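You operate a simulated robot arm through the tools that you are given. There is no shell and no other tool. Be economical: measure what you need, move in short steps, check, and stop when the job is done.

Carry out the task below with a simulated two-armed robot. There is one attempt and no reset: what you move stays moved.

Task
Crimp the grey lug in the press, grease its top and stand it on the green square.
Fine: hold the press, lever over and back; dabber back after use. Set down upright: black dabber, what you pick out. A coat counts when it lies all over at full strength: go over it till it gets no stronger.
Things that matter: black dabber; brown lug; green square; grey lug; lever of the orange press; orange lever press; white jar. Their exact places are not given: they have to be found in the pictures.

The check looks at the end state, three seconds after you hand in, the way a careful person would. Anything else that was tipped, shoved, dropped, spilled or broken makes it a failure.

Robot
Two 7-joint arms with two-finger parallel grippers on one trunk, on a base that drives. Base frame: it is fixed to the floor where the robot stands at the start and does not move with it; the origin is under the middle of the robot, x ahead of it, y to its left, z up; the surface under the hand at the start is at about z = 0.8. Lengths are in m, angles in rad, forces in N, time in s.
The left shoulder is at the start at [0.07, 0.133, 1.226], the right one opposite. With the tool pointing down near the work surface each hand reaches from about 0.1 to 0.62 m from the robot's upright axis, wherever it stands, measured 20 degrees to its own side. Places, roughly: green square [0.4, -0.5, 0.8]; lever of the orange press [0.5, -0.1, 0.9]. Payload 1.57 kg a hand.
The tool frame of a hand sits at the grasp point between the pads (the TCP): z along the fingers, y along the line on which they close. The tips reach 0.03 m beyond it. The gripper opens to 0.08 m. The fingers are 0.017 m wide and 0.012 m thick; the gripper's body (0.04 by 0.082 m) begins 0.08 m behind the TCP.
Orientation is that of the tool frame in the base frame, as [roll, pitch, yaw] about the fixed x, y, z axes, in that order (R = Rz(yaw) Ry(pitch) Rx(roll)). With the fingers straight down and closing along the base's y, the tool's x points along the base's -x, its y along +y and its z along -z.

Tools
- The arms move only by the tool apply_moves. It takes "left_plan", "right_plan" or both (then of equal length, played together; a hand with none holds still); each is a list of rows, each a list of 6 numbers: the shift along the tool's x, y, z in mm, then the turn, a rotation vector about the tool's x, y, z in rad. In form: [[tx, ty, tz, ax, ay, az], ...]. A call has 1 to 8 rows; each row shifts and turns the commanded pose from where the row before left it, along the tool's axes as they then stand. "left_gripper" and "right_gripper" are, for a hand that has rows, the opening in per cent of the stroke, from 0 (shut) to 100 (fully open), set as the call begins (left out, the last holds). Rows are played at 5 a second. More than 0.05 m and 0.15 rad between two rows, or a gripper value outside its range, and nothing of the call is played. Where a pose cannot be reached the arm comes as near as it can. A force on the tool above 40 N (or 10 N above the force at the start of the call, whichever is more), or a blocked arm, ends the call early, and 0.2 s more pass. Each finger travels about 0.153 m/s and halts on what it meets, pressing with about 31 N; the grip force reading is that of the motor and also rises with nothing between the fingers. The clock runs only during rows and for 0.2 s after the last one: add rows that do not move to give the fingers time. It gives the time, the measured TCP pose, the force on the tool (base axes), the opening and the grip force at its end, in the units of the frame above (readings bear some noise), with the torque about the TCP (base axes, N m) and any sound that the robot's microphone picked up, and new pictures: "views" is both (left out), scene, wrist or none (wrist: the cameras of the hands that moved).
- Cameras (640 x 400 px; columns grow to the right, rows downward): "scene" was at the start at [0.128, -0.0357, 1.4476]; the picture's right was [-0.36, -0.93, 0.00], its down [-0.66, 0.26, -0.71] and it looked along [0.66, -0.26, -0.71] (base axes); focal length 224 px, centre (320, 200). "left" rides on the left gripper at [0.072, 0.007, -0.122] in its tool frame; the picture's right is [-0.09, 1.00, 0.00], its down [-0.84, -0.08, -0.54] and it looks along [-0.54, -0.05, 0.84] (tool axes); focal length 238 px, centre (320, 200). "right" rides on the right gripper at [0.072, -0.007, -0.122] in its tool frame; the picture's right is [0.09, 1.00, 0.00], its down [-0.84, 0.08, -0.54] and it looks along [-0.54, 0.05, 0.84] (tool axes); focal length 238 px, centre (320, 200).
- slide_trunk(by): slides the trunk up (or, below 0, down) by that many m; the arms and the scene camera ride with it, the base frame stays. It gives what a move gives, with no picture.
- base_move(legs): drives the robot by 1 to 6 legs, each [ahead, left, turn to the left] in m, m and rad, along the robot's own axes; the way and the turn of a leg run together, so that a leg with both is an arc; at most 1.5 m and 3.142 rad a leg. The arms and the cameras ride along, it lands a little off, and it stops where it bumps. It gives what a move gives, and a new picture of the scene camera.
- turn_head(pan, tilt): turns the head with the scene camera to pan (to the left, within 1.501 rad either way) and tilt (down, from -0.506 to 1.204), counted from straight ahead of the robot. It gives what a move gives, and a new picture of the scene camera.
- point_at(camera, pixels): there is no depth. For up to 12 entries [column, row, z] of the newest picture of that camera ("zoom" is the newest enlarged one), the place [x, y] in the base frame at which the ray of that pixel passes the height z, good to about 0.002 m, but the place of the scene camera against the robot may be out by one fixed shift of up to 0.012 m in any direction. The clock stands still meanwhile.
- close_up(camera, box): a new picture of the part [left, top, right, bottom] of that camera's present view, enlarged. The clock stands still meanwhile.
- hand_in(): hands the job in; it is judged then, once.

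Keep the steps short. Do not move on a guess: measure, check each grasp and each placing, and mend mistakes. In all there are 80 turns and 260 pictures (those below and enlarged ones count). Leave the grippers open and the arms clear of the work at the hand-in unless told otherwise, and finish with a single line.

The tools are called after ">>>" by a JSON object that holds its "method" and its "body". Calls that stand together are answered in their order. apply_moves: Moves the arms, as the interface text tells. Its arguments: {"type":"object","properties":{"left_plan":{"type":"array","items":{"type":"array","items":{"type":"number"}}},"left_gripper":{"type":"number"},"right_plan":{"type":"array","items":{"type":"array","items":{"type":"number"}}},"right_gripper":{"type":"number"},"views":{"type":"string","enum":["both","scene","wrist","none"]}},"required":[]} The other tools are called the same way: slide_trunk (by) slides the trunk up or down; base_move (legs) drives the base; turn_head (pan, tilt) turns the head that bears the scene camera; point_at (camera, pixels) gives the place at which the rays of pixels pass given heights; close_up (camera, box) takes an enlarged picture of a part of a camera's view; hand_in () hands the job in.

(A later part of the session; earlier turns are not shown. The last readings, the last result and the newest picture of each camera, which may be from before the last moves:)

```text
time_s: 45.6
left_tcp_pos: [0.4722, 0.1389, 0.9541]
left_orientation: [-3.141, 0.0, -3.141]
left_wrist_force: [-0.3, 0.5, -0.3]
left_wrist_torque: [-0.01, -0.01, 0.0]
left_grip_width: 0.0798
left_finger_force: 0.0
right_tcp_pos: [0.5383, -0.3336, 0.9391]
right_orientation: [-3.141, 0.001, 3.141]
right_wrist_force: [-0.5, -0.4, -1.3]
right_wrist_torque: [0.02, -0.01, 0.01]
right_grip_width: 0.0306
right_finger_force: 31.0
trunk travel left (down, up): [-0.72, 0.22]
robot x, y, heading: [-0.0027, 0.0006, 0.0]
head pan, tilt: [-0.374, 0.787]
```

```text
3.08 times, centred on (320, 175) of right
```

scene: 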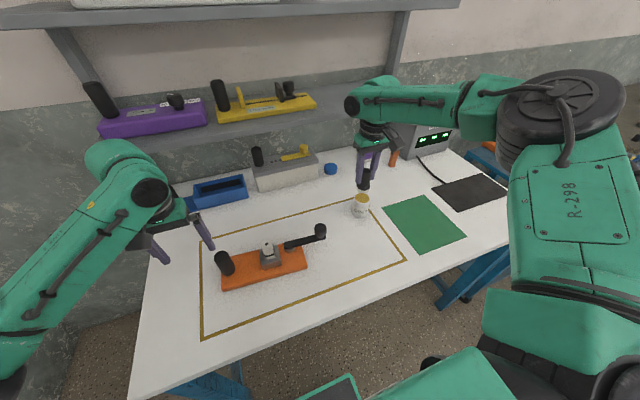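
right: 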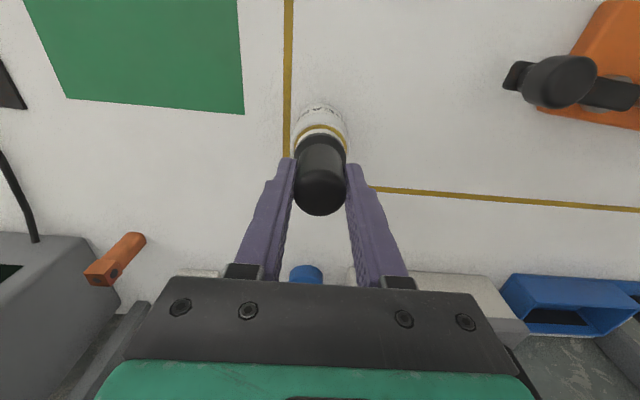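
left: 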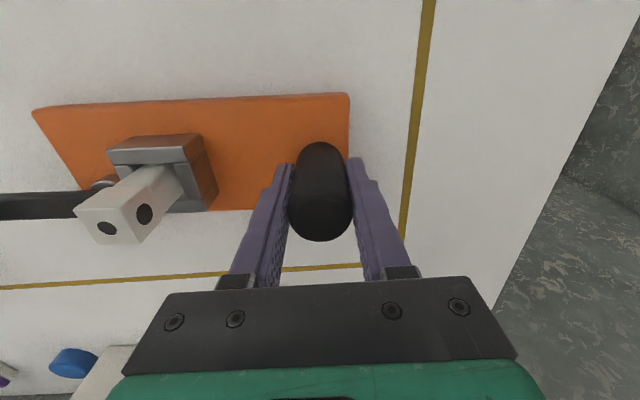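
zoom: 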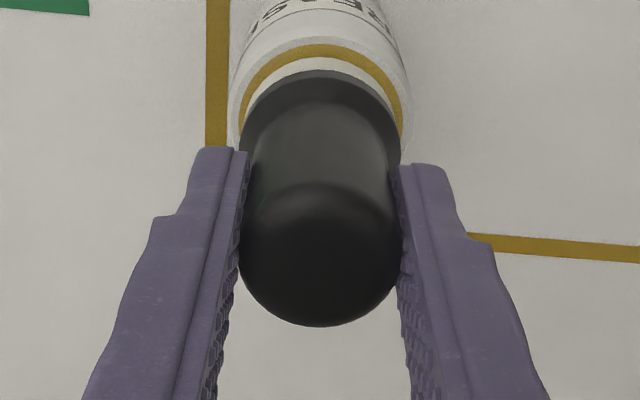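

The pad is centred over the grease and just above it. I lower in 3 mm steps and watch the force.

>>> {"method": "apply_moves", "body": {"right_plan": [[0, 0, 3, 0, 0, 0], [0, 0, 3, 0, 0, 0], [0, 0, 3, 0, 0, 0], [0, 0, 0, 0, 0, 0]], "views": "wrist"}}

>>> {"method": "close_up", "body": {"camera": "scene", "box": [320, 160, 420, 225]}}

```text
time_s: 46.6
left_tcp_pos: [0.4713, 0.1403, 0.9561]
left_orientation: [3.142, 0.002, 3.141]
left_wrist_force: [0.0, -0.5, -0.6]
left_wrist_torque: [-0.01, 0.0, 0.01]
left_grip_width: 0.0802
left_finger_force: 0.1
right_tcp_pos: [0.5378, -0.3323, 0.9324]
right_orientation: [3.141, 0.003, -3.14]
right_wrist_force: [2.9, -1.2, 10.8]
right_wrist_torque: [0.04, -0.13, 0.03]
right_grip_width: 0.0304
right_finger_force: 30.7
trunk travel left (down, up): [-0.72, 0.22]
robot x, y, heading: [0.0013, 0.004, 0.001]
head pan, tilt: [-0.374, 0.787]
```

right: 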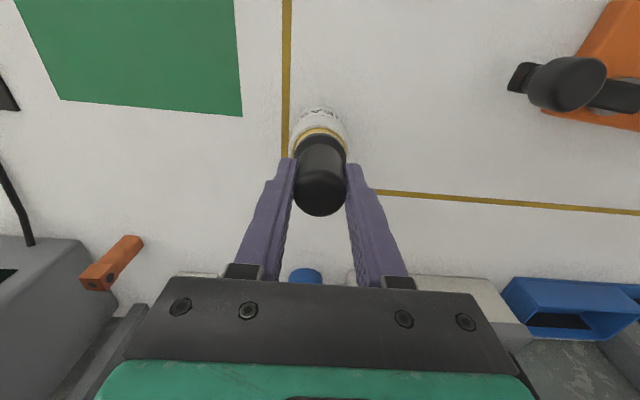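

```text
6.15 times, centred on (370, 192) of scene
```

zoom: 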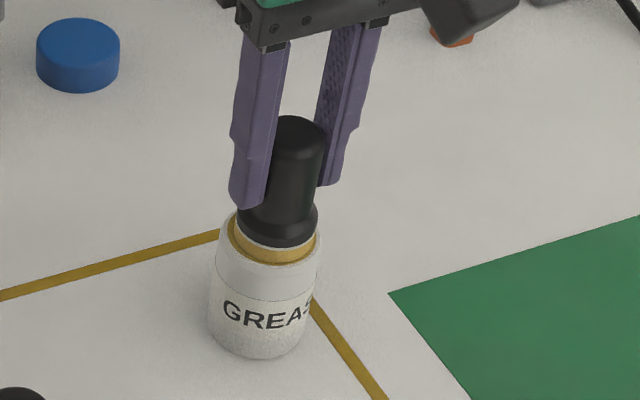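

Contact at 10.8 N, and the pad edge has turned yellow. I lift slowly and check the pad.

>>> {"method": "apply_moves", "body": {"right_plan": [[0, 0, 0, 0, 0, 0], [0, 0, -3, 0, 0, 0], [0, 0, -6, 0, 0, 0], [0, 0, -9, 0, 0, 0], [0, 0, -12, 0, 0, 0], [0, 0, -12, 0, 0, 0], [0, 0, -12, 0, 0, 0], [0, 0, -5, 0, 0, 0]], "views": "wrist"}}

>>> {"method": "close_up", "body": {"camera": "scene", "box": [320, 150, 420, 215]}}

>>> {"method": "close_up", "body": {"camera": "right", "box": [480, 20, 640, 120]}}

```text
time_s: 48.4
left_tcp_pos: [0.4724, 0.1404, 0.9548]
left_orientation: [-3.141, -0.003, -3.14]
left_wrist_force: [-0.4, -0.3, 0.0]
left_wrist_torque: [0.02, 0.03, 0.01]
left_grip_width: 0.0801
left_finger_force: 0.0
right_tcp_pos: [0.5385, -0.3341, 0.9894]
right_orientation: [3.141, 0.0, -3.141]
right_wrist_force: [-0.3, -0.3, 0.0]
right_wrist_torque: [-0.01, 0.02, 0.0]
right_grip_width: 0.0306
right_finger_force: 31.2
trunk travel left (down, up): [-0.72, 0.22]
robot x, y, heading: [-0.0025, 0.0036, -0.001]
head pan, tilt: [-0.374, 0.787]
```

right: 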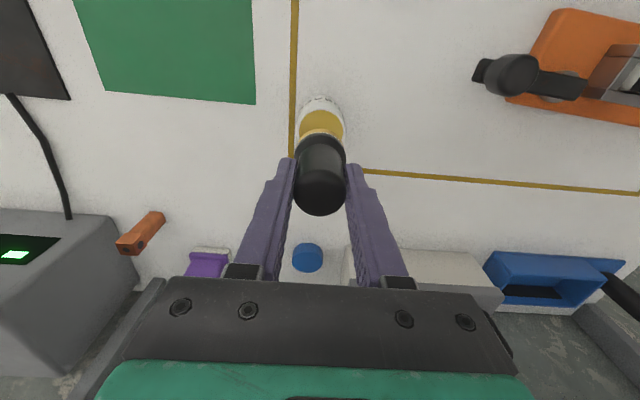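

```text
6.15 times, centred on (370, 182) of scene
```

zoom: 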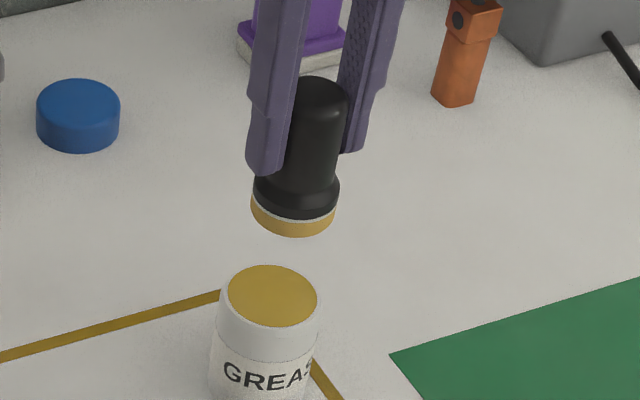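

```text
4.00 times, centred on (560, 70) of right
```

zoom: 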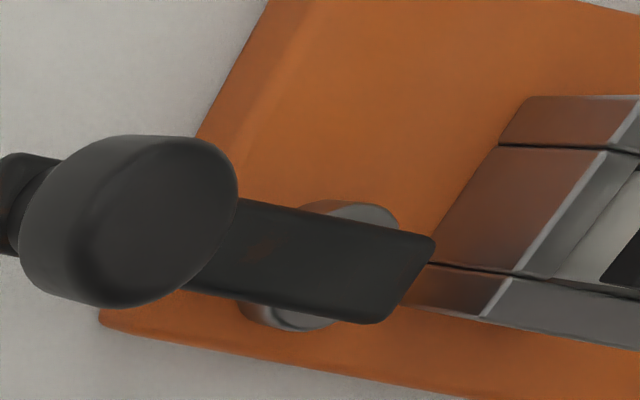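

The pad is loaded with yellow grease. I carry it toward the lug gently and move the left hand further away.

>>> {"method": "apply_moves", "body": {"right_plan": [[2, 7, -2, 0, 0, 0], [4, 14, -4, 0, 0, 0], [5, 20, -4, 0, 0, 0], [5, 22, 0, 0, 0, 0], [5, 22, 0, 0, 0, 0], [5, 22, 0, 0, 0, 0], [5, 22, 0, 0, 0, 0], [5, 22, 0, 0, 0, 0]], "left_plan": [[0, 5, 0, 0, 0, 0], [0, 10, 0, 0, 0, 0], [0, 10, 0, 0, 0, 0], [0, 10, 0, 0, 0, 0], [0, 10, 0, 0, 0, 0], [0, 10, 0, 0, 0, 0], [0, 5, 0, 0, 0, 0], [0, 0, 0, 0, 0, 0]], "views": "wrist"}}

>>> {"method": "apply_moves", "body": {"right_plan": [[5, 22, 0, 0, 0, 0], [5, 22, 0, 0, 0, 0], [5, 22, 0, 0, 0, 0], [5, 20, 0, 0, 0, 0], [5, 15, 0, 0, 0, 0], [3, 8, 0, 0, 0, 0], [0, 0, 0, 0, 0, 0]], "views": "both"}}

```text
time_s: 50.2
left_tcp_pos: [0.4719, 0.2003, 0.9553]
left_orientation: [3.14, 0.0, -3.141]
left_wrist_force: [0.0, 0.0, 0.4]
left_wrist_torque: [-0.02, -0.01, -0.01]
left_grip_width: 0.0799
left_finger_force: 0.0
right_tcp_pos: [0.5018, -0.1787, 1.0004]
right_orientation: [-3.141, -0.001, 3.14]
right_wrist_force: [0.0, -0.1, 0.0]
right_wrist_torque: [-0.01, 0.0, -0.02]
right_grip_width: 0.0305
right_finger_force: 31.0
trunk travel left (down, up): [-0.72, 0.22]
robot x, y, heading: [-0.0005, 0.0008, 0.001]
head pan, tilt: [-0.374, 0.787]
```

right: 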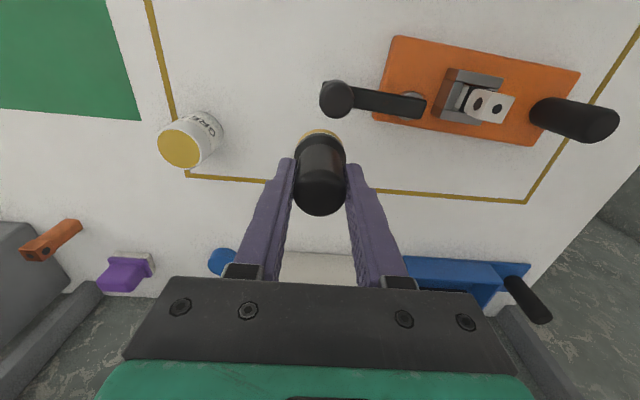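
left: 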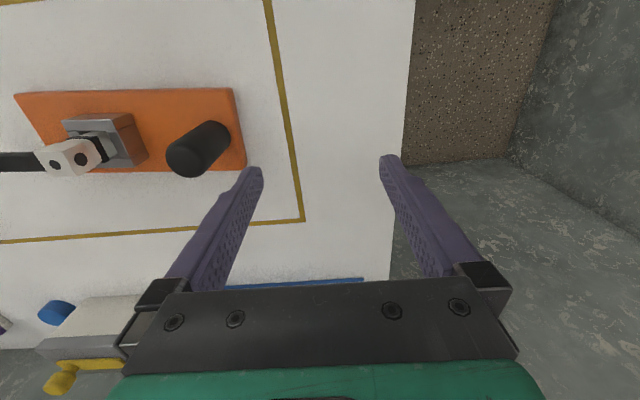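

```text
time_s: 51.8
left_tcp_pos: [0.4726, 0.1994, 0.9552]
left_orientation: [-3.14, 0.0, 3.141]
left_wrist_force: [0.0, 1.2, -0.5]
left_wrist_torque: [0.0, -0.03, -0.02]
left_grip_width: 0.0803
left_finger_force: 0.0
right_tcp_pos: [0.4666, -0.0826, 0.9997]
right_orientation: [3.141, 0.002, 3.141]
right_wrist_force: [0.1, -0.5, -0.4]
right_wrist_torque: [-0.04, 0.0, -0.01]
right_grip_width: 0.0307
right_finger_force: 31.1
right hand out of reach, approached as far as the arm can: row 5, 6
trunk travel left (down, up): [-0.72, 0.22]
robot x, y, heading: [-0.0015, 0.0025, -0.003]
head pan, tilt: [-0.374, 0.787]
```

scene: 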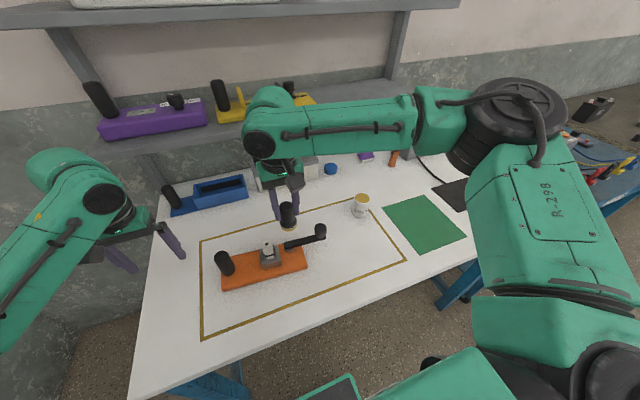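
right: 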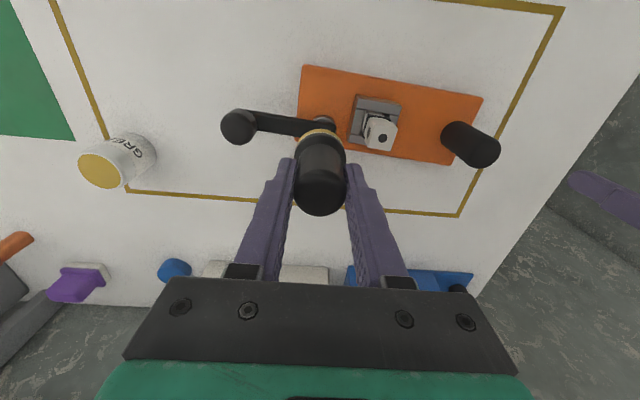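

The right arm cannot go further left from here. I move the base 0.07 m to the left, with the hands riding clear above everything.

>>> {"method": "base_move", "body": {"legs": [[0, 0.07, 0]]}}

>>> {"method": "apply_moves", "body": {"right_plan": [[0, 0, 0, 0, 0, 0]], "views": "wrist"}}

>>> {"method": "close_up", "body": {"camera": "right", "box": [240, 90, 400, 240]}}

>>> {"method": "close_up", "body": {"camera": "scene", "box": [230, 170, 350, 270]}}

```text
time_s: 52.8
left_tcp_pos: [0.4733, 0.2681, 0.9563]
left_orientation: [3.141, 0.0, 3.141]
left_wrist_force: [0.5, -0.3, 0.1]
left_wrist_torque: [-0.01, 0.0, -0.02]
left_grip_width: 0.08
left_finger_force: 0.1
right_tcp_pos: [0.4646, -0.0139, 0.9994]
right_orientation: [3.136, 0.002, -3.14]
right_wrist_force: [0.1, -0.1, -0.8]
right_wrist_torque: [-0.05, -0.01, -0.01]
right_grip_width: 0.0307
right_finger_force: 31.1
trunk travel left (down, up): [-0.72, 0.22]
robot x, y, heading: [0.0014, 0.0693, -0.001]
head pan, tilt: [-0.374, 0.787]
```

scene: 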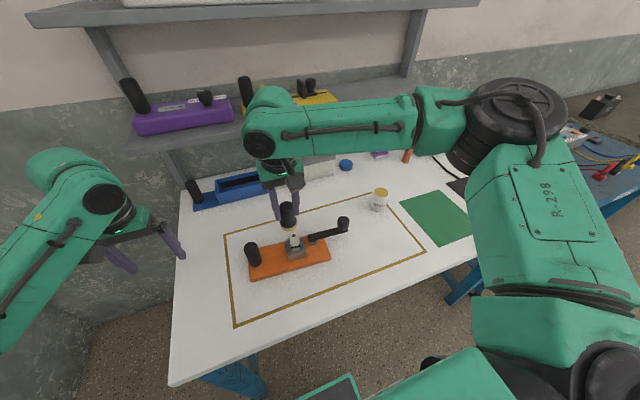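

```text
time_s: 53.2
left_tcp_pos: [0.473, 0.2699, 0.9567]
left_orientation: [-3.141, -0.001, 3.14]
left_wrist_force: [0.2, -0.4, 0.9]
left_wrist_torque: [0.03, 0.0, -0.01]
left_grip_width: 0.08
left_finger_force: 0.2
right_tcp_pos: [0.4648, -0.014, 0.9989]
right_orientation: [3.139, 0.002, 3.141]
right_wrist_force: [0.3, -0.5, -1.2]
right_wrist_torque: [0.04, -0.01, 0.03]
right_grip_width: 0.0306
right_finger_force: 30.8
trunk travel left (down, up): [-0.72, 0.22]
robot x, y, heading: [0.0011, 0.0683, 0.001]
head pan, tilt: [-0.374, 0.787]
```

right: 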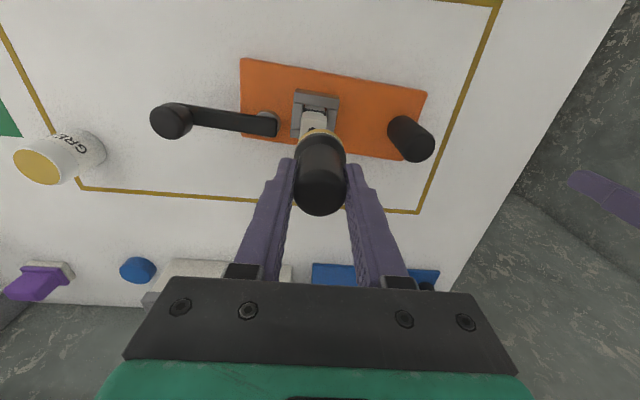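

```text
2.67 times, centred on (320, 165) of right
```

zoom: 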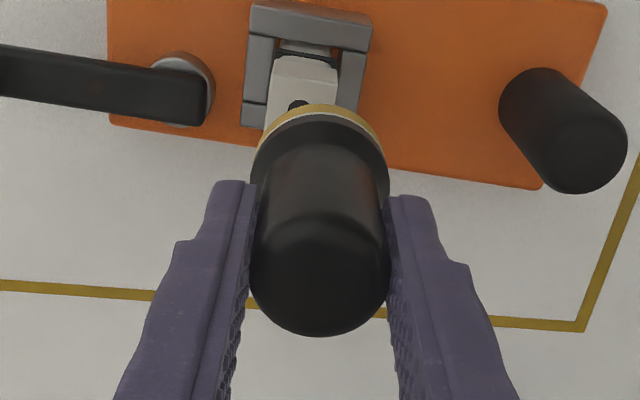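

```text
4.00 times, centred on (290, 220) of scene
```

zoom: 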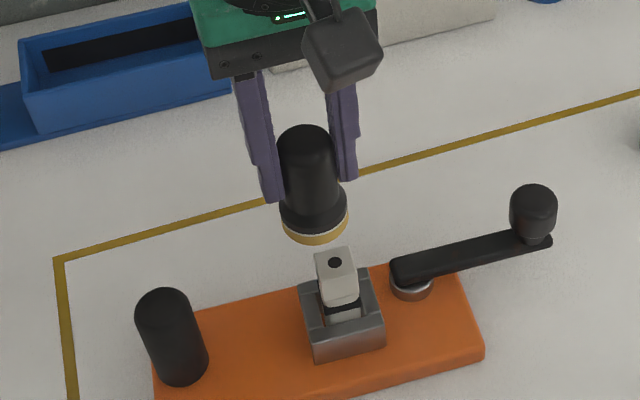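

I query the lug top (right px ~312,129; scene px ~294,235.5) and the pad for calibrating the scene camera.

>>> {"method": "point_at", "body": {"camera": "right", "pixels": [[311.8, 129.4, 0.895], [311.8, 129.4, 0.9]]}}

>>> {"method": "point_at", "body": {"camera": "scene", "pixels": [[293.75, 235.5, 0.895], [293.75, 235.5, 0.9], [288.5, 226.5, 0.942], [288.5, 226.5, 0.945], [286.5, 205, 0.995]]}}

>>> {"method": "point_at", "body": {"camera": "left", "pixels": [[54, 162, 0.895], [54, 162, 0.9]]}}

```text
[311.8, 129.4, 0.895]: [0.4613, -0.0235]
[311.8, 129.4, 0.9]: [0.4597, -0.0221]
```

```text
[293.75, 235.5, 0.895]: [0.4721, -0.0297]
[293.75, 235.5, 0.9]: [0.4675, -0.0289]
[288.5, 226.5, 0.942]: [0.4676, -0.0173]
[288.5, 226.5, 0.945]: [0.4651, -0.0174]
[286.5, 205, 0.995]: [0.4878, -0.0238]
```

```text
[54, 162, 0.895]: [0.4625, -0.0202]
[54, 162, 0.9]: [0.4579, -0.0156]
```

The lug top is at about (0.462, -0.022). I centre the pad over it and go down most of the way.

>>> {"method": "apply_moves", "body": {"right_plan": [[3, -7.5, 0, 0, 0, 0], [0, 0, 6, 0, 0, 0], [0, 0, 10, 0, 0, 0], [0, 0, 10, 0, 0, 0], [0, 0, 7, 0, 0, 0], [0, 0, 0, 0, 0, 0]], "views": "wrist"}}

>>> {"method": "close_up", "body": {"camera": "scene", "box": [230, 180, 350, 270]}}

>>> {"method": "close_up", "body": {"camera": "right", "box": [240, 90, 400, 240]}}

```text
time_s: 54.6
left_tcp_pos: [0.4728, 0.2694, 0.9555]
left_orientation: [3.141, -0.001, 3.14]
left_wrist_force: [0.7, -0.1, 0.4]
left_wrist_torque: [0.0, -0.01, -0.02]
left_grip_width: 0.0802
left_finger_force: 0.1
right_tcp_pos: [0.462, -0.0193, 0.9661]
right_orientation: [3.139, 0.002, -3.141]
right_wrist_force: [-0.4, 0.2, -0.4]
right_wrist_torque: [0.0, 0.0, -0.01]
right_grip_width: 0.0308
right_finger_force: 31.1
trunk travel left (down, up): [-0.72, 0.22]
robot x, y, heading: [-0.001, 0.0713, -0.003]
head pan, tilt: [-0.374, 0.787]
```

right: 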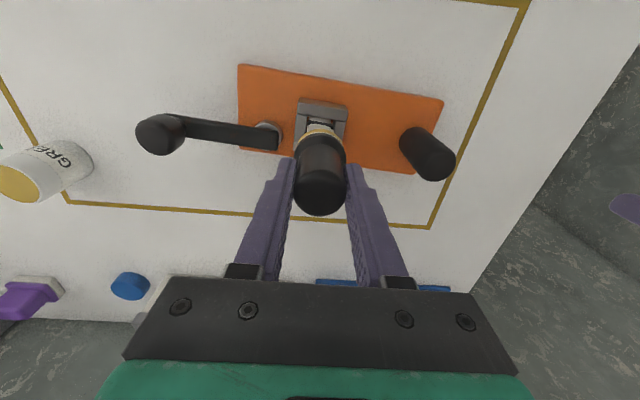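

```text
4.44 times, centred on (290, 225) of scene
```

zoom: 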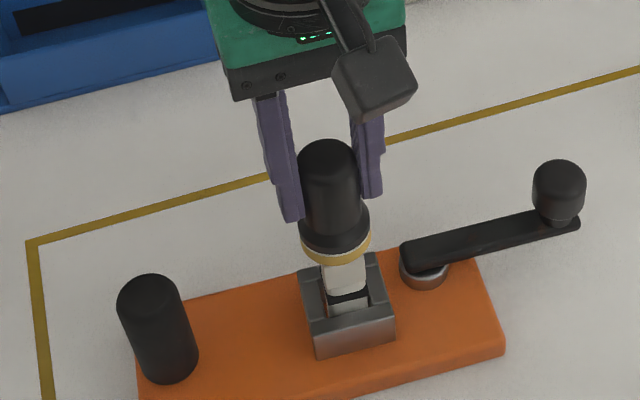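

```text
2.67 times, centred on (320, 165) of right
```

zoom: 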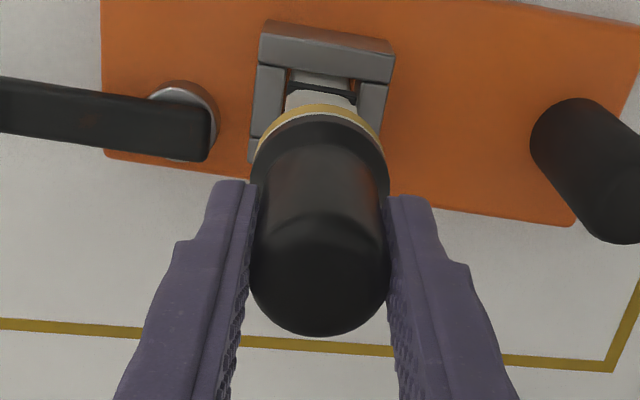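

The pad is aligned above the lug top. I lower by small steps to contact.

>>> {"method": "apply_moves", "body": {"right_plan": [[0, 0, 3, 0, 0, 0], [0, 0, 3, 0, 0, 0], [0, 0, 3, 0, 0, 0], [0, 0, 2, 0, 0, 0], [0, 0, 0, 0, 0, 0]], "views": "wrist"}}

>>> {"method": "close_up", "body": {"camera": "scene", "box": [230, 180, 350, 270]}}

```text
time_s: 55.8
left_tcp_pos: [0.4709, 0.269, 0.9556]
left_orientation: [3.141, 0.003, 3.14]
left_wrist_force: [-0.1, 0.1, 0.4]
left_wrist_torque: [0.0, 0.01, 0.02]
left_grip_width: 0.0801
left_finger_force: 0.0
right_tcp_pos: [0.4627, -0.0195, 0.9554]
right_orientation: [3.138, 0.007, -3.141]
right_wrist_force: [0.7, 0.4, 14.7]
right_wrist_torque: [-0.12, -0.05, -0.02]
right_grip_width: 0.0308
right_finger_force: 31.4
trunk travel left (down, up): [-0.72, 0.22]
robot x, y, heading: [-0.0006, 0.0696, -0.001]
head pan, tilt: [-0.374, 0.787]
```

right: 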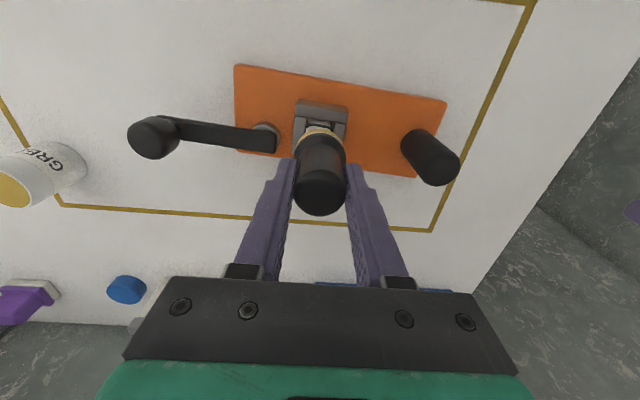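

```text
4.44 times, centred on (290, 225) of scene
```

zoom: 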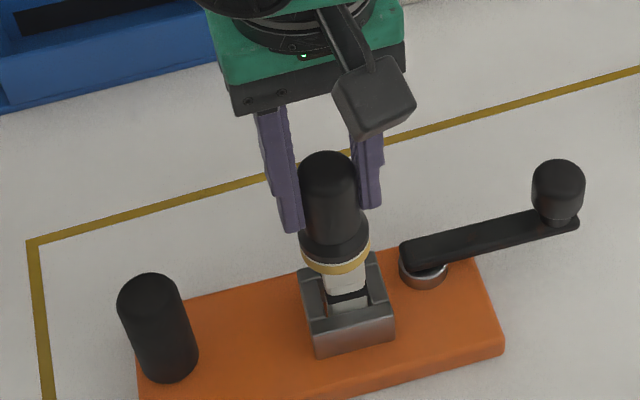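

Contact at 14.7 N. I ease the pressure by 1 mm and stroke the pad a few mm around the top.

>>> {"method": "apply_moves", "body": {"right_plan": [[0, 0, -1, 0, 0, 0], [4, 0, 0, 0, 0, 0], [-4, 4, 0, 0, 0, 0], [-4, -4, 0, 0, 0, 0], [4, -4, 0, 0, 0, 0], [4, 4, 0, 0, 0, 0], [-4, 0, 0, 0, 0, 0], [0, 0, 0, 0, 0, 0]], "views": "none"}}

>>> {"method": "apply_moves", "body": {"right_plan": [[0, 0, -3, 0, 0, 0], [0, 0, -7, 0, 0, 0], [0, 0, -10, 0, 0, 0], [0, 0, -10, 0, 0, 0], [0, 0, -10, 0, 0, 0], [0, -10, -5, 0, 0, 0], [0, -15, 0, 0, 0, 0], [0, -15, 0, 0, 0, 0]], "views": "both"}}

>>> {"method": "close_up", "body": {"camera": "scene", "box": [250, 200, 330, 260]}}

>>> {"method": "close_up", "body": {"camera": "right", "box": [300, 90, 420, 180]}}

```text
time_s: 57.6
left_tcp_pos: [0.4715, 0.2693, 0.9566]
left_orientation: [-3.141, 0.002, 3.14]
left_wrist_force: [-0.1, -0.5, 0.3]
left_wrist_torque: [-0.03, 0.03, -0.02]
left_grip_width: 0.0801
left_finger_force: 0.1
right_tcp_pos: [0.4612, -0.0194, 0.9567]
right_orientation: [3.14, 0.002, 3.141]
right_wrist_force: [-1.5, -1.7, 6.1]
right_wrist_torque: [-0.16, 0.16, -0.02]
right_grip_width: 0.0307
right_finger_force: 30.8
trunk travel left (down, up): [-0.72, 0.22]
robot x, y, heading: [-0.0013, 0.0706, -0.007]
head pan, tilt: [-0.374, 0.787]
```

```text
time_s: 59.4
left_tcp_pos: [0.4726, 0.2693, 0.9557]
left_orientation: [3.141, 0.0, 3.14]
left_wrist_force: [0.4, -1.1, -1.0]
left_wrist_torque: [0.04, 0.04, -0.04]
left_grip_width: 0.08
left_finger_force: 0.0
right_tcp_pos: [0.4623, -0.0603, 1.0004]
right_orientation: [3.139, 0.001, -3.141]
right_wrist_force: [-0.9, 0.0, -0.7]
right_wrist_torque: [-0.03, 0.01, 0.02]
right_grip_width: 0.0308
right_finger_force: 31.3
trunk travel left (down, up): [-0.72, 0.22]
robot x, y, heading: [-0.0012, 0.0701, -0.003]
head pan, tilt: [-0.374, 0.787]
```

scene: 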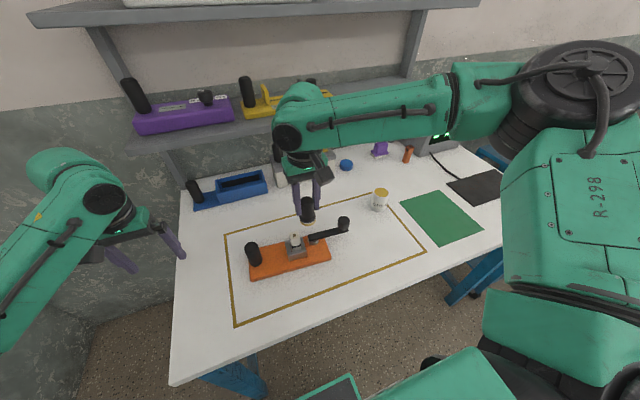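
right: 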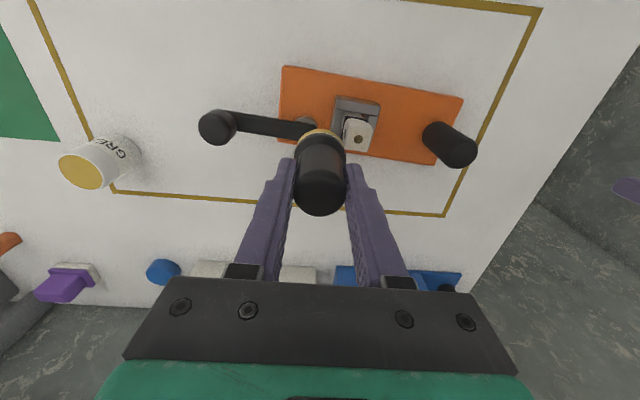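

```text
6.67 times, centred on (290, 230) of scene
```

zoom: 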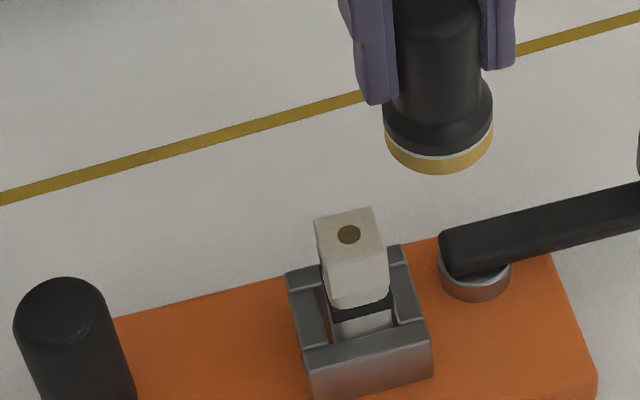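

```text
4.44 times, centred on (360, 135) of right
```

zoom: 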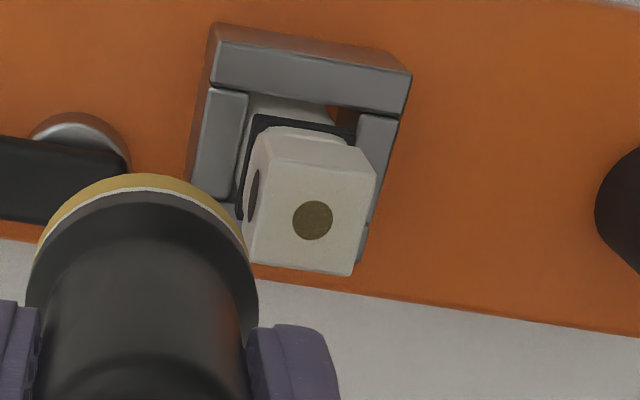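

The dark disc on top turned olive, so the coat is partial. I go over it again several times.

>>> {"method": "apply_moves", "body": {"right_plan": [[0, 12, 0, 0, 0, 0], [0, 16, 0, 0, 0, 0], [0, 12, 6, 0, 0, 0], [0, 0, 12, 0, 0, 0], [0, 0, 12, 0, 0, 0], [0, 0, 8, 0, 0, 0], [0, 0, 6, 0, 0, 0], [0, 0, 1, 0, 0, 0]], "views": "none"}}

>>> {"method": "apply_moves", "body": {"right_plan": [[4, 0, 0, 0, 0, 0], [-4, 4, 0, 0, 0, 0], [-4, -4, 0, 0, 0, 0], [4, -4, 0, 0, 0, 0], [4, 4, 0, 0, 0, 0], [-4, 4, 0, 0, 0, 0], [-4, -4, 0, 0, 0, 0], [4, 0, 0, 0, 0, 0]], "views": "none"}}

>>> {"method": "apply_moves", "body": {"right_plan": [[4, 0, 0, 0, 0, 0], [-4, 4, 0, 0, 0, 0], [-4, -4, 0, 0, 0, 0], [4, -4, 0, 0, 0, 0], [4, 4, 0, 0, 0, 0], [-4, 4, 0, 0, 0, 0], [-4, -4, 0, 0, 0, 0], [4, 0, 0, 0, 0, 0]], "views": "none"}}

>>> {"method": "apply_moves", "body": {"right_plan": [[0, 0, -3, 0, 0, 0], [0, 0, -7, 0, 0, 0], [0, 0, -10, 0, 0, 0], [0, 0, -10, 0, 0, 0], [0, 0, -10, 0, 0, 0], [0, -10, -5, 0, 0, 0], [0, -15, 0, 0, 0, 0], [0, -15, 0, 0, 0, 0]], "views": "both"}}

>>> {"method": "close_up", "body": {"camera": "right", "box": [300, 90, 420, 180]}}

>>> {"method": "close_up", "body": {"camera": "scene", "box": [250, 200, 330, 260]}}

```text
time_s: 61.2
left_tcp_pos: [0.4723, 0.2699, 0.9566]
left_orientation: [-3.14, 0.001, 3.138]
left_wrist_force: [1.0, -0.3, 0.0]
left_wrist_torque: [-0.02, 0.03, -0.01]
left_grip_width: 0.0801
left_finger_force: 0.1
right_tcp_pos: [0.4627, -0.0182, 0.9568]
right_orientation: [3.14, 0.001, -3.14]
right_wrist_force: [-0.6, 0.3, 2.6]
right_wrist_torque: [-0.02, 0.05, 0.03]
right_grip_width: 0.0309
right_finger_force: 31.5
trunk travel left (down, up): [-0.72, 0.22]
robot x, y, heading: [0.0023, 0.0731, -0.001]
head pan, tilt: [-0.374, 0.787]
```

```text
time_s: 63.0
left_tcp_pos: [0.4725, 0.2698, 0.9549]
left_orientation: [3.14, -0.001, 3.139]
left_wrist_force: [-0.5, -0.5, 0.4]
left_wrist_torque: [0.0, 0.01, -0.02]
left_grip_width: 0.0801
left_finger_force: 0.0
right_tcp_pos: [0.4626, -0.0187, 0.9568]
right_orientation: [3.141, 0.003, -3.141]
right_wrist_force: [1.0, -1.6, 5.6]
right_wrist_torque: [-0.05, -0.15, 0.03]
right_grip_width: 0.0307
right_finger_force: 30.8
trunk travel left (down, up): [-0.72, 0.22]
robot x, y, heading: [0.0026, 0.0717, -0.004]
head pan, tilt: [-0.374, 0.787]
```

```text
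time_s: 64.8
left_tcp_pos: [0.4729, 0.2689, 0.9563]
left_orientation: [-3.142, -0.001, 3.139]
left_wrist_force: [-0.2, 0.1, 0.1]
left_wrist_torque: [-0.01, 0.02, -0.02]
left_grip_width: 0.0799
left_finger_force: 0.0
right_tcp_pos: [0.4615, -0.019, 0.9563]
right_orientation: [3.139, 0.003, 3.14]
right_wrist_force: [2.5, 1.1, 7.1]
right_wrist_torque: [-0.02, -0.24, 0.02]
right_grip_width: 0.0306
right_finger_force: 31.1
trunk travel left (down, up): [-0.72, 0.22]
robot x, y, heading: [-0.0014, 0.0693, -0.001]
head pan, tilt: [-0.374, 0.787]
```

```text
time_s: 66.6
left_tcp_pos: [0.4732, 0.269, 0.955]
left_orientation: [3.141, 0.0, 3.138]
left_wrist_force: [-1.0, -0.2, -1.0]
left_wrist_torque: [0.01, 0.03, -0.02]
left_grip_width: 0.0801
left_finger_force: 0.1
right_tcp_pos: [0.4631, -0.0611, 1.0016]
right_orientation: [3.137, 0.003, 3.141]
right_wrist_force: [0.5, 0.2, 0.0]
right_wrist_torque: [-0.02, 0.04, 0.0]
right_grip_width: 0.0308
right_finger_force: 31.2
trunk travel left (down, up): [-0.72, 0.22]
robot x, y, heading: [-0.0027, 0.0689, -0.005]
head pan, tilt: [-0.374, 0.787]
```

scene: 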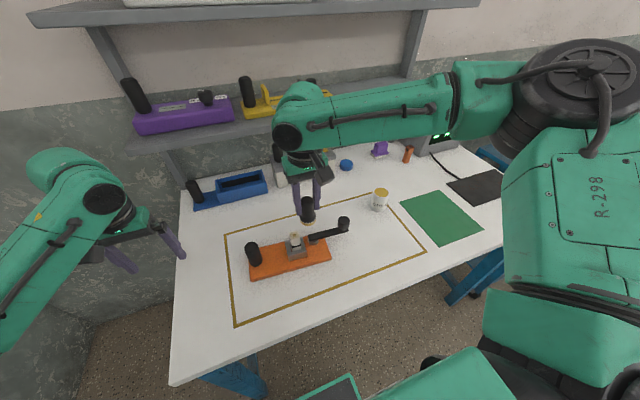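
right: 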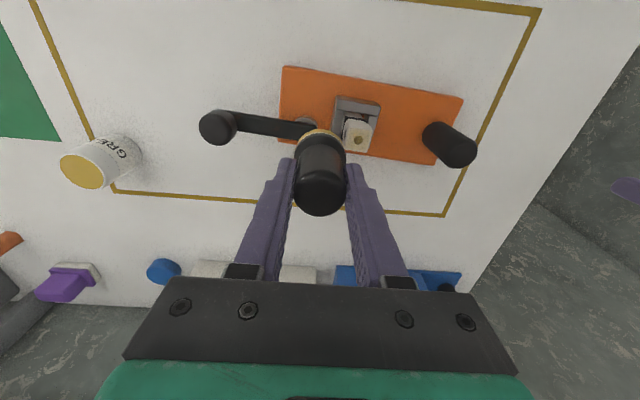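

```text
4.44 times, centred on (360, 135) of right
```

zoom: 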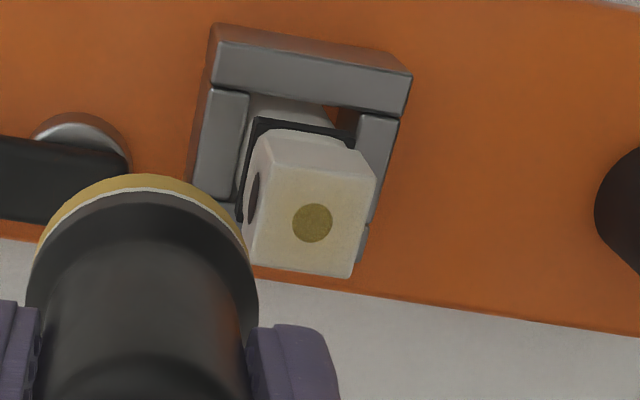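

```text
6.67 times, centred on (290, 230) of scene
```

zoom: 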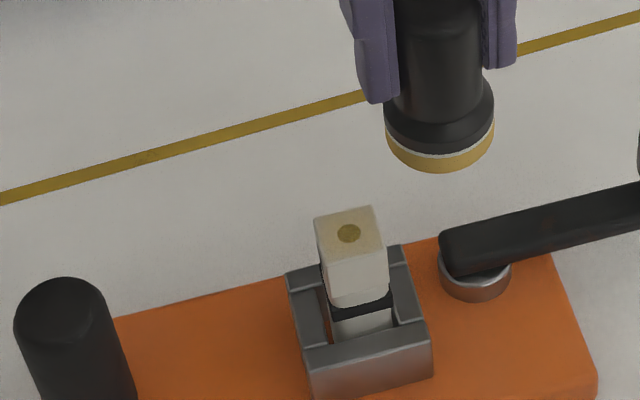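

The whole top is now faintly yellow, so it builds with strokes. I do many more, with wider strokes to cover the edges.

>>> {"method": "apply_moves", "body": {"right_plan": [[0, 12, 0, 0, 0, 0], [0, 16, 0, 0, 0, 0], [0, 12, 6, 0, 0, 0], [0, 0, 12, 0, 0, 0], [0, 0, 12, 0, 0, 0], [0, 0, 8, 0, 0, 0], [0, 0, 6, 0, 0, 0], [0, 0, 2, 0, 0, 0]], "views": "none"}}

>>> {"method": "apply_moves", "body": {"right_plan": [[7, 0, 0, 0, 0, 0], [-7, 7, 0, 0, 0, 0], [-7, -7, 0, 0, 0, 0], [7, -7, 0, 0, 0, 0], [7, 7, 0, 0, 0, 0], [-14, 0, 0, 0, 0, 0], [14, 0, 0, 0, 0, 0], [-7, 0, 0, 0, 0, 0]], "views": "none"}}

>>> {"method": "apply_moves", "body": {"right_plan": [[0, 7, 0, 0, 0, 0], [0, -14, 0, 0, 0, 0], [0, 14, 0, 0, 0, 0], [0, -14, 0, 0, 0, 0], [0, 7, 0, 0, 0, 0], [6, 6, 0, 0, 0, 0], [-12, -12, 0, 0, 0, 0], [6, 6, 0, 0, 0, 0]], "views": "none"}}

>>> {"method": "apply_moves", "body": {"right_plan": [[7, 0, 0, 0, 0, 0], [-7, 7, 0, 0, 0, 0], [-7, -7, 0, 0, 0, 0], [7, -7, 0, 0, 0, 0], [7, 7, 0, 0, 0, 0], [-14, 0, 0, 0, 0, 0], [14, 0, 0, 0, 0, 0], [-7, 0, 0, 0, 0, 0]], "views": "none"}}

>>> {"method": "apply_moves", "body": {"right_plan": [[0, 7, 0, 0, 0, 0], [0, -14, 0, 0, 0, 0], [0, 14, 0, 0, 0, 0], [0, -14, 0, 0, 0, 0], [0, 7, 0, 0, 0, 0], [-6, 6, 0, 0, 0, 0], [12, -12, 0, 0, 0, 0], [-6, 6, 0, 0, 0, 0]], "views": "none"}}

>>> {"method": "apply_moves", "body": {"right_plan": [[0, 0, -3, 0, 0, 0], [0, 0, -7, 0, 0, 0], [0, 0, -10, 0, 0, 0], [0, 0, -10, 0, 0, 0], [0, 0, -10, 0, 0, 0], [0, -10, -6, 0, 0, 0], [0, -15, 0, 0, 0, 0], [0, -15, 0, 0, 0, 0]], "views": "wrist"}}

>>> {"method": "close_up", "body": {"camera": "right", "box": [300, 90, 420, 180]}}

>>> {"method": "close_up", "body": {"camera": "scene", "box": [250, 200, 330, 260]}}

```text
time_s: 68.4
left_tcp_pos: [0.4721, 0.2697, 0.9562]
left_orientation: [3.141, 0.003, 3.139]
left_wrist_force: [-0.6, -0.3, 0.7]
left_wrist_torque: [-0.01, -0.02, 0.01]
left_grip_width: 0.08
left_finger_force: 0.0
right_tcp_pos: [0.4624, -0.0201, 0.9553]
right_orientation: [3.139, 0.006, -3.141]
right_wrist_force: [1.3, -1.4, 15.9]
right_wrist_torque: [-0.2, 0.02, 0.02]
right_grip_width: 0.0306
right_finger_force: 30.6
trunk travel left (down, up): [-0.72, 0.22]
robot x, y, heading: [0.002, 0.071, 0.001]
head pan, tilt: [-0.374, 0.787]
```

```text
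time_s: 70.2
left_tcp_pos: [0.472, 0.27, 0.9571]
left_orientation: [3.141, 0.003, 3.141]
left_wrist_force: [0.7, -0.2, 0.3]
left_wrist_torque: [0.03, -0.02, 0.0]
left_grip_width: 0.0797
left_finger_force: 0.1
right_tcp_pos: [0.4612, -0.0197, 0.9557]
right_orientation: [3.141, 0.001, -3.141]
right_wrist_force: [-3.8, -0.1, 8.1]
right_wrist_torque: [-0.05, 0.28, 0.02]
right_grip_width: 0.0306
right_finger_force: 31.4
trunk travel left (down, up): [-0.72, 0.22]
robot x, y, heading: [-0.0011, 0.0689, 0.001]
head pan, tilt: [-0.374, 0.787]
```

```text
time_s: 72.0
left_tcp_pos: [0.4722, 0.2703, 0.9556]
left_orientation: [-3.141, -0.001, 3.14]
left_wrist_force: [0.5, 0.0, 0.1]
left_wrist_torque: [0.0, 0.0, -0.02]
left_grip_width: 0.08
left_finger_force: 0.1
right_tcp_pos: [0.4593, -0.0233, 0.9561]
right_orientation: [3.14, 0.002, 3.139]
right_wrist_force: [0.7, -0.9, 3.7]
right_wrist_torque: [-0.1, -0.09, 0.01]
right_grip_width: 0.0306
right_finger_force: 31.3
right hand out of reach, approached as far as the arm can: row 1
trunk travel left (down, up): [-0.72, 0.22]
robot x, y, heading: [0.0027, 0.0676, 0.001]
head pan, tilt: [-0.374, 0.787]
```

```text
time_s: 73.8
left_tcp_pos: [0.4733, 0.2704, 0.9548]
left_orientation: [3.142, -0.002, 3.14]
left_wrist_force: [1.1, -0.6, 0.2]
left_wrist_torque: [-0.01, -0.03, 0.01]
left_grip_width: 0.0801
left_finger_force: 0.0
right_tcp_pos: [0.4613, -0.0219, 0.9563]
right_orientation: [3.14, -0.001, 3.14]
right_wrist_force: [0.4, -1.0, -0.8]
right_wrist_torque: [-0.03, 0.03, 0.0]
right_grip_width: 0.0305
right_finger_force: 30.8
trunk travel left (down, up): [-0.72, 0.22]
robot x, y, heading: [-0.0, 0.0716, -0.002]
head pan, tilt: [-0.374, 0.787]
```

```text
time_s: 75.6
left_tcp_pos: [0.473, 0.2715, 0.956]
left_orientation: [-3.141, 0.0, 3.139]
left_wrist_force: [-0.3, 1.1, -0.5]
left_wrist_torque: [-0.02, -0.02, -0.06]
left_grip_width: 0.0799
left_finger_force: 0.0
right_tcp_pos: [0.4614, -0.022, 0.9567]
right_orientation: [3.14, 0.002, 3.141]
right_wrist_force: [0.2, -0.8, 2.3]
right_wrist_torque: [-0.07, 0.11, 0.0]
right_grip_width: 0.0306
right_finger_force: 30.7
trunk travel left (down, up): [-0.72, 0.22]
robot x, y, heading: [-0.0003, 0.0716, -0.005]
head pan, tilt: [-0.374, 0.787]
```

```text
time_s: 77.4
left_tcp_pos: [0.4724, 0.2705, 0.9552]
left_orientation: [-3.141, 0.001, 3.139]
left_wrist_force: [1.1, -0.9, 0.4]
left_wrist_torque: [-0.02, -0.02, -0.01]
left_grip_width: 0.0798
left_finger_force: 0.0
right_tcp_pos: [0.4594, -0.0635, 1.0021]
right_orientation: [3.138, 0.001, 3.141]
right_wrist_force: [-0.4, -0.3, -0.7]
right_wrist_torque: [0.0, -0.01, 0.02]
right_grip_width: 0.0306
right_finger_force: 31.3
trunk travel left (down, up): [-0.72, 0.22]
robot x, y, heading: [-0.0015, 0.0731, -0.003]
head pan, tilt: [-0.374, 0.787]
```

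right: 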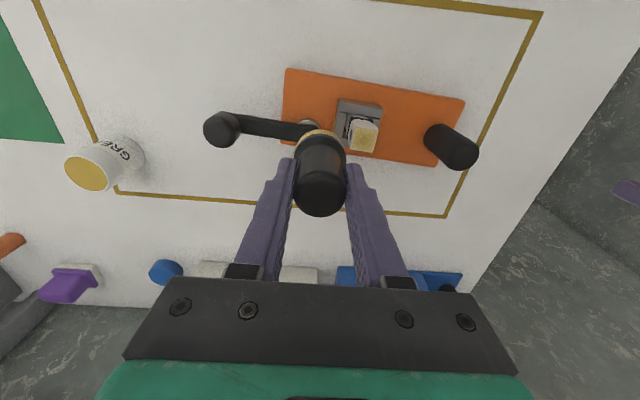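

```text
4.44 times, centred on (360, 135) of right
```

zoom: 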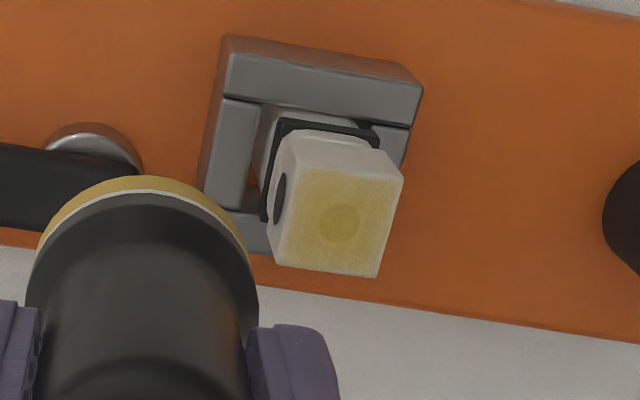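

```text
6.67 times, centred on (290, 230) of scene
```

zoom: 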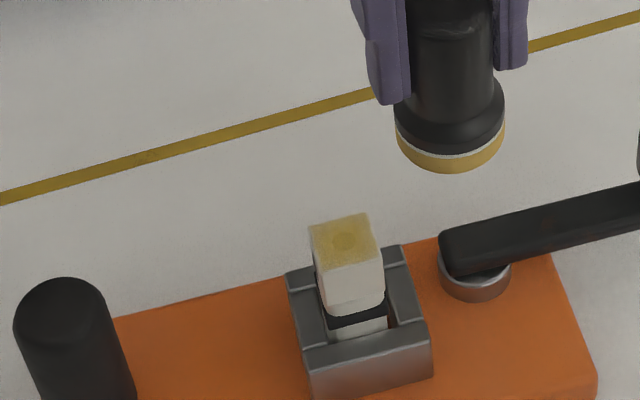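

It's much stronger, but the rim is lighter. I re-check the lug top's centre before going over it more.

>>> {"method": "point_at", "body": {"camera": "right", "pixels": [[364, 140, 0.898], [364, 140, 0.895], [353, 131, 0.898], [378, 155, 0.898]]}}

```text
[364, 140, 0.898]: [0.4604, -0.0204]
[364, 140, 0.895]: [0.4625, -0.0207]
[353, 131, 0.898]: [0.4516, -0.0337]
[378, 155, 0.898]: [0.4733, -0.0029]
```

The centre is (0.461, -0.020). I continue with wide strokes at slightly firmer contact.

>>> {"method": "apply_moves", "body": {"right_plan": [[-1.5, 13, 0, 0, 0, 0], [0, 18, 0, 0, 0, 0], [0, 11, 6, 0, 0, 0], [0, 0, 12, 0, 0, 0], [0, 0, 12, 0, 0, 0], [0, 0, 8, 0, 0, 0], [0, 0, 6, 0, 0, 0], [0, 0, 2.5, 0, 0, 0]], "views": "none"}}

>>> {"method": "apply_moves", "body": {"right_plan": [[8, 0, 0, 0, 0, 0], [-16, 0, 0, 0, 0, 0], [16, 0, 0, 0, 0, 0], [-16, 0, 0, 0, 0, 0], [16, 0, 0, 0, 0, 0], [-16, 0, 0, 0, 0, 0], [16, 0, 0, 0, 0, 0], [-8, 0, 0, 0, 0, 0]], "views": "none"}}

>>> {"method": "apply_moves", "body": {"right_plan": [[0, -8, 0, 0, 0, 0], [8, 0, 0, 0, 0, 0], [-16, 0, 0, 0, 0, 0], [16, 0, 0, 0, 0, 0], [-16, 0, 0, 0, 0, 0], [16, 0, 0, 0, 0, 0], [-8, 0, 0, 0, 0, 0], [0, 8, 0, 0, 0, 0]], "views": "none"}}

>>> {"method": "apply_moves", "body": {"right_plan": [[0, 6, 0, 0, 0, 0], [8, 0, 0, 0, 0, 0], [-16, 0, 0, 0, 0, 0], [16, 0, 0, 0, 0, 0], [-16, 0, 0, 0, 0, 0], [16, 0, 0, 0, 0, 0], [-8, 0, 0, 0, 0, 0], [0, -6, 0, 0, 0, 0]], "views": "none"}}

>>> {"method": "apply_moves", "body": {"right_plan": [[0, 0, -3, 0, 0, 0], [0, 0, -7, 0, 0, 0], [0, 0, -10, 0, 0, 0], [0, 0, -10, 0, 0, 0], [0, 0, -10, 0, 0, 0], [0, -10, -6, 0, 0, 0], [0, -15, 0, 0, 0, 0], [0, -15, 0, 0, 0, 0]], "views": "wrist"}}

>>> {"method": "close_up", "body": {"camera": "right", "box": [300, 90, 420, 180]}}

>>> {"method": "close_up", "body": {"camera": "scene", "box": [250, 200, 330, 260]}}

```text
time_s: 79.2
left_tcp_pos: [0.4726, 0.2699, 0.9559]
left_orientation: [-3.141, 0.0, 3.141]
left_wrist_force: [-0.4, -0.6, 0.4]
left_wrist_torque: [-0.01, -0.02, -0.01]
left_grip_width: 0.0801
left_finger_force: 0.0
right_tcp_pos: [0.4619, -0.0208, 0.9552]
right_orientation: [3.14, 0.004, 3.141]
right_wrist_force: [-0.2, 0.2, 2.4]
right_wrist_torque: [-0.01, 0.04, -0.02]
right_grip_width: 0.031
right_finger_force: 30.8
trunk travel left (down, up): [-0.72, 0.22]
robot x, y, heading: [-0.0008, 0.0703, 0.002]
head pan, tilt: [-0.374, 0.787]
```

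```text
time_s: 81.0
left_tcp_pos: [0.4734, 0.2688, 0.9551]
left_orientation: [-3.142, 0.0, 3.141]
left_wrist_force: [-0.4, -0.4, 0.1]
left_wrist_torque: [0.02, -0.06, -0.04]
left_grip_width: 0.0801
left_finger_force: 0.1
right_tcp_pos: [0.4621, -0.0197, 0.9556]
right_orientation: [3.139, 0.002, 3.139]
right_wrist_force: [-0.7, 0.0, 0.5]
right_wrist_torque: [0.01, 0.06, 0.02]
right_grip_width: 0.0306
right_finger_force: 31.4
trunk travel left (down, up): [-0.72, 0.22]
robot x, y, heading: [-0.0002, 0.0741, -0.003]
head pan, tilt: [-0.374, 0.787]
```

```text
time_s: 82.8
left_tcp_pos: [0.4719, 0.2688, 0.956]
left_orientation: [3.142, 0.001, 3.14]
left_wrist_force: [0.7, -0.5, 0.7]
left_wrist_torque: [0.01, 0.03, 0.0]
left_grip_width: 0.0801
left_finger_force: 0.0
right_tcp_pos: [0.4606, -0.0197, 0.9546]
right_orientation: [3.14, 0.003, 3.14]
right_wrist_force: [0.6, -3.2, 6.4]
right_wrist_torque: [-0.2, -0.03, 0.0]
right_grip_width: 0.0305
right_finger_force: 30.8
trunk travel left (down, up): [-0.72, 0.22]
robot x, y, heading: [0.0008, 0.0667, -0.003]
head pan, tilt: [-0.374, 0.787]
```

```text
time_s: 84.6
left_tcp_pos: [0.4724, 0.2699, 0.9564]
left_orientation: [3.141, -0.001, 3.139]
left_wrist_force: [-0.6, -0.5, -0.1]
left_wrist_torque: [0.02, -0.01, -0.02]
left_grip_width: 0.0797
left_finger_force: 0.0
right_tcp_pos: [0.4589, -0.0256, 0.9574]
right_orientation: [3.137, 0.002, 3.141]
right_wrist_force: [-0.4, -0.4, -0.6]
right_wrist_torque: [0.02, 0.02, 0.0]
right_grip_width: 0.0307
right_finger_force: 31.0
right hand out of reach, approached as far as the arm can: row 3
trunk travel left (down, up): [-0.72, 0.22]
robot x, y, heading: [-0.0005, 0.07, -0.0]
head pan, tilt: [-0.374, 0.787]
```

```text
time_s: 86.4
left_tcp_pos: [0.4733, 0.2686, 0.9558]
left_orientation: [3.141, 0.0, 3.141]
left_wrist_force: [-0.3, 0.9, 0.1]
left_wrist_torque: [0.01, 0.01, -0.01]
left_grip_width: 0.0801
left_finger_force: 0.0
right_tcp_pos: [0.4577, -0.067, 1.0028]
right_orientation: [3.136, 0.002, -3.142]
right_wrist_force: [-0.4, 0.0, -0.5]
right_wrist_torque: [0.0, 0.0, -0.01]
right_grip_width: 0.0308
right_finger_force: 31.3
trunk travel left (down, up): [-0.72, 0.22]
robot x, y, heading: [0.0018, 0.0703, -0.002]
head pan, tilt: [-0.374, 0.787]
```

right: 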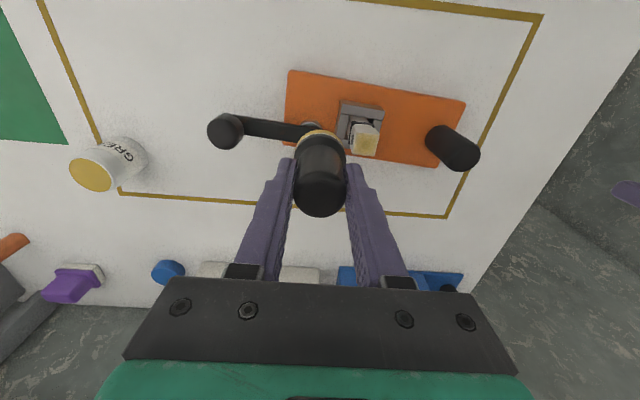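

```text
4.44 times, centred on (360, 135) of right
```

zoom: 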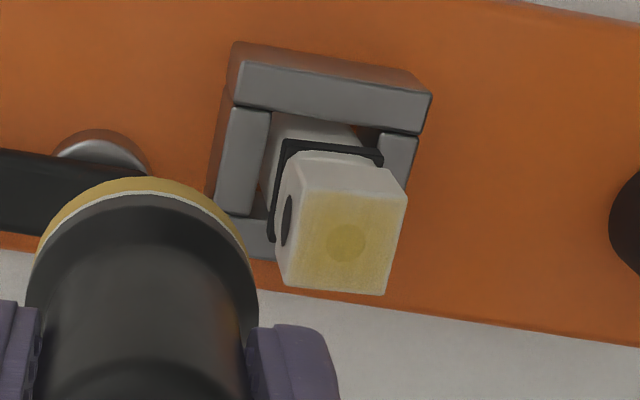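

```text
6.67 times, centred on (290, 230) of scene
```

zoom: 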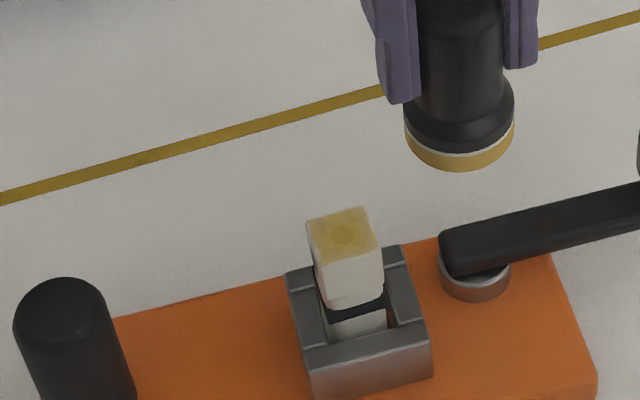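

It's stronger again. The -x rim (upper edge in the right view) is palest and the contact was light. I measure the top again, then press more firmly.

>>> {"method": "point_at", "body": {"camera": "right", "pixels": [[365.6, 144, 0.898], [346, 128, 0.898], [379, 130, 0.898], [374.5, 156.5, 0.898], [343, 154, 0.898]]}}

```text
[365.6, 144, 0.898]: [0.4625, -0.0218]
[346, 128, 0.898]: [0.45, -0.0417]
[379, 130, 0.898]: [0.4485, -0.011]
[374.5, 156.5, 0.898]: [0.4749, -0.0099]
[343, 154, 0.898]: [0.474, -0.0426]
```

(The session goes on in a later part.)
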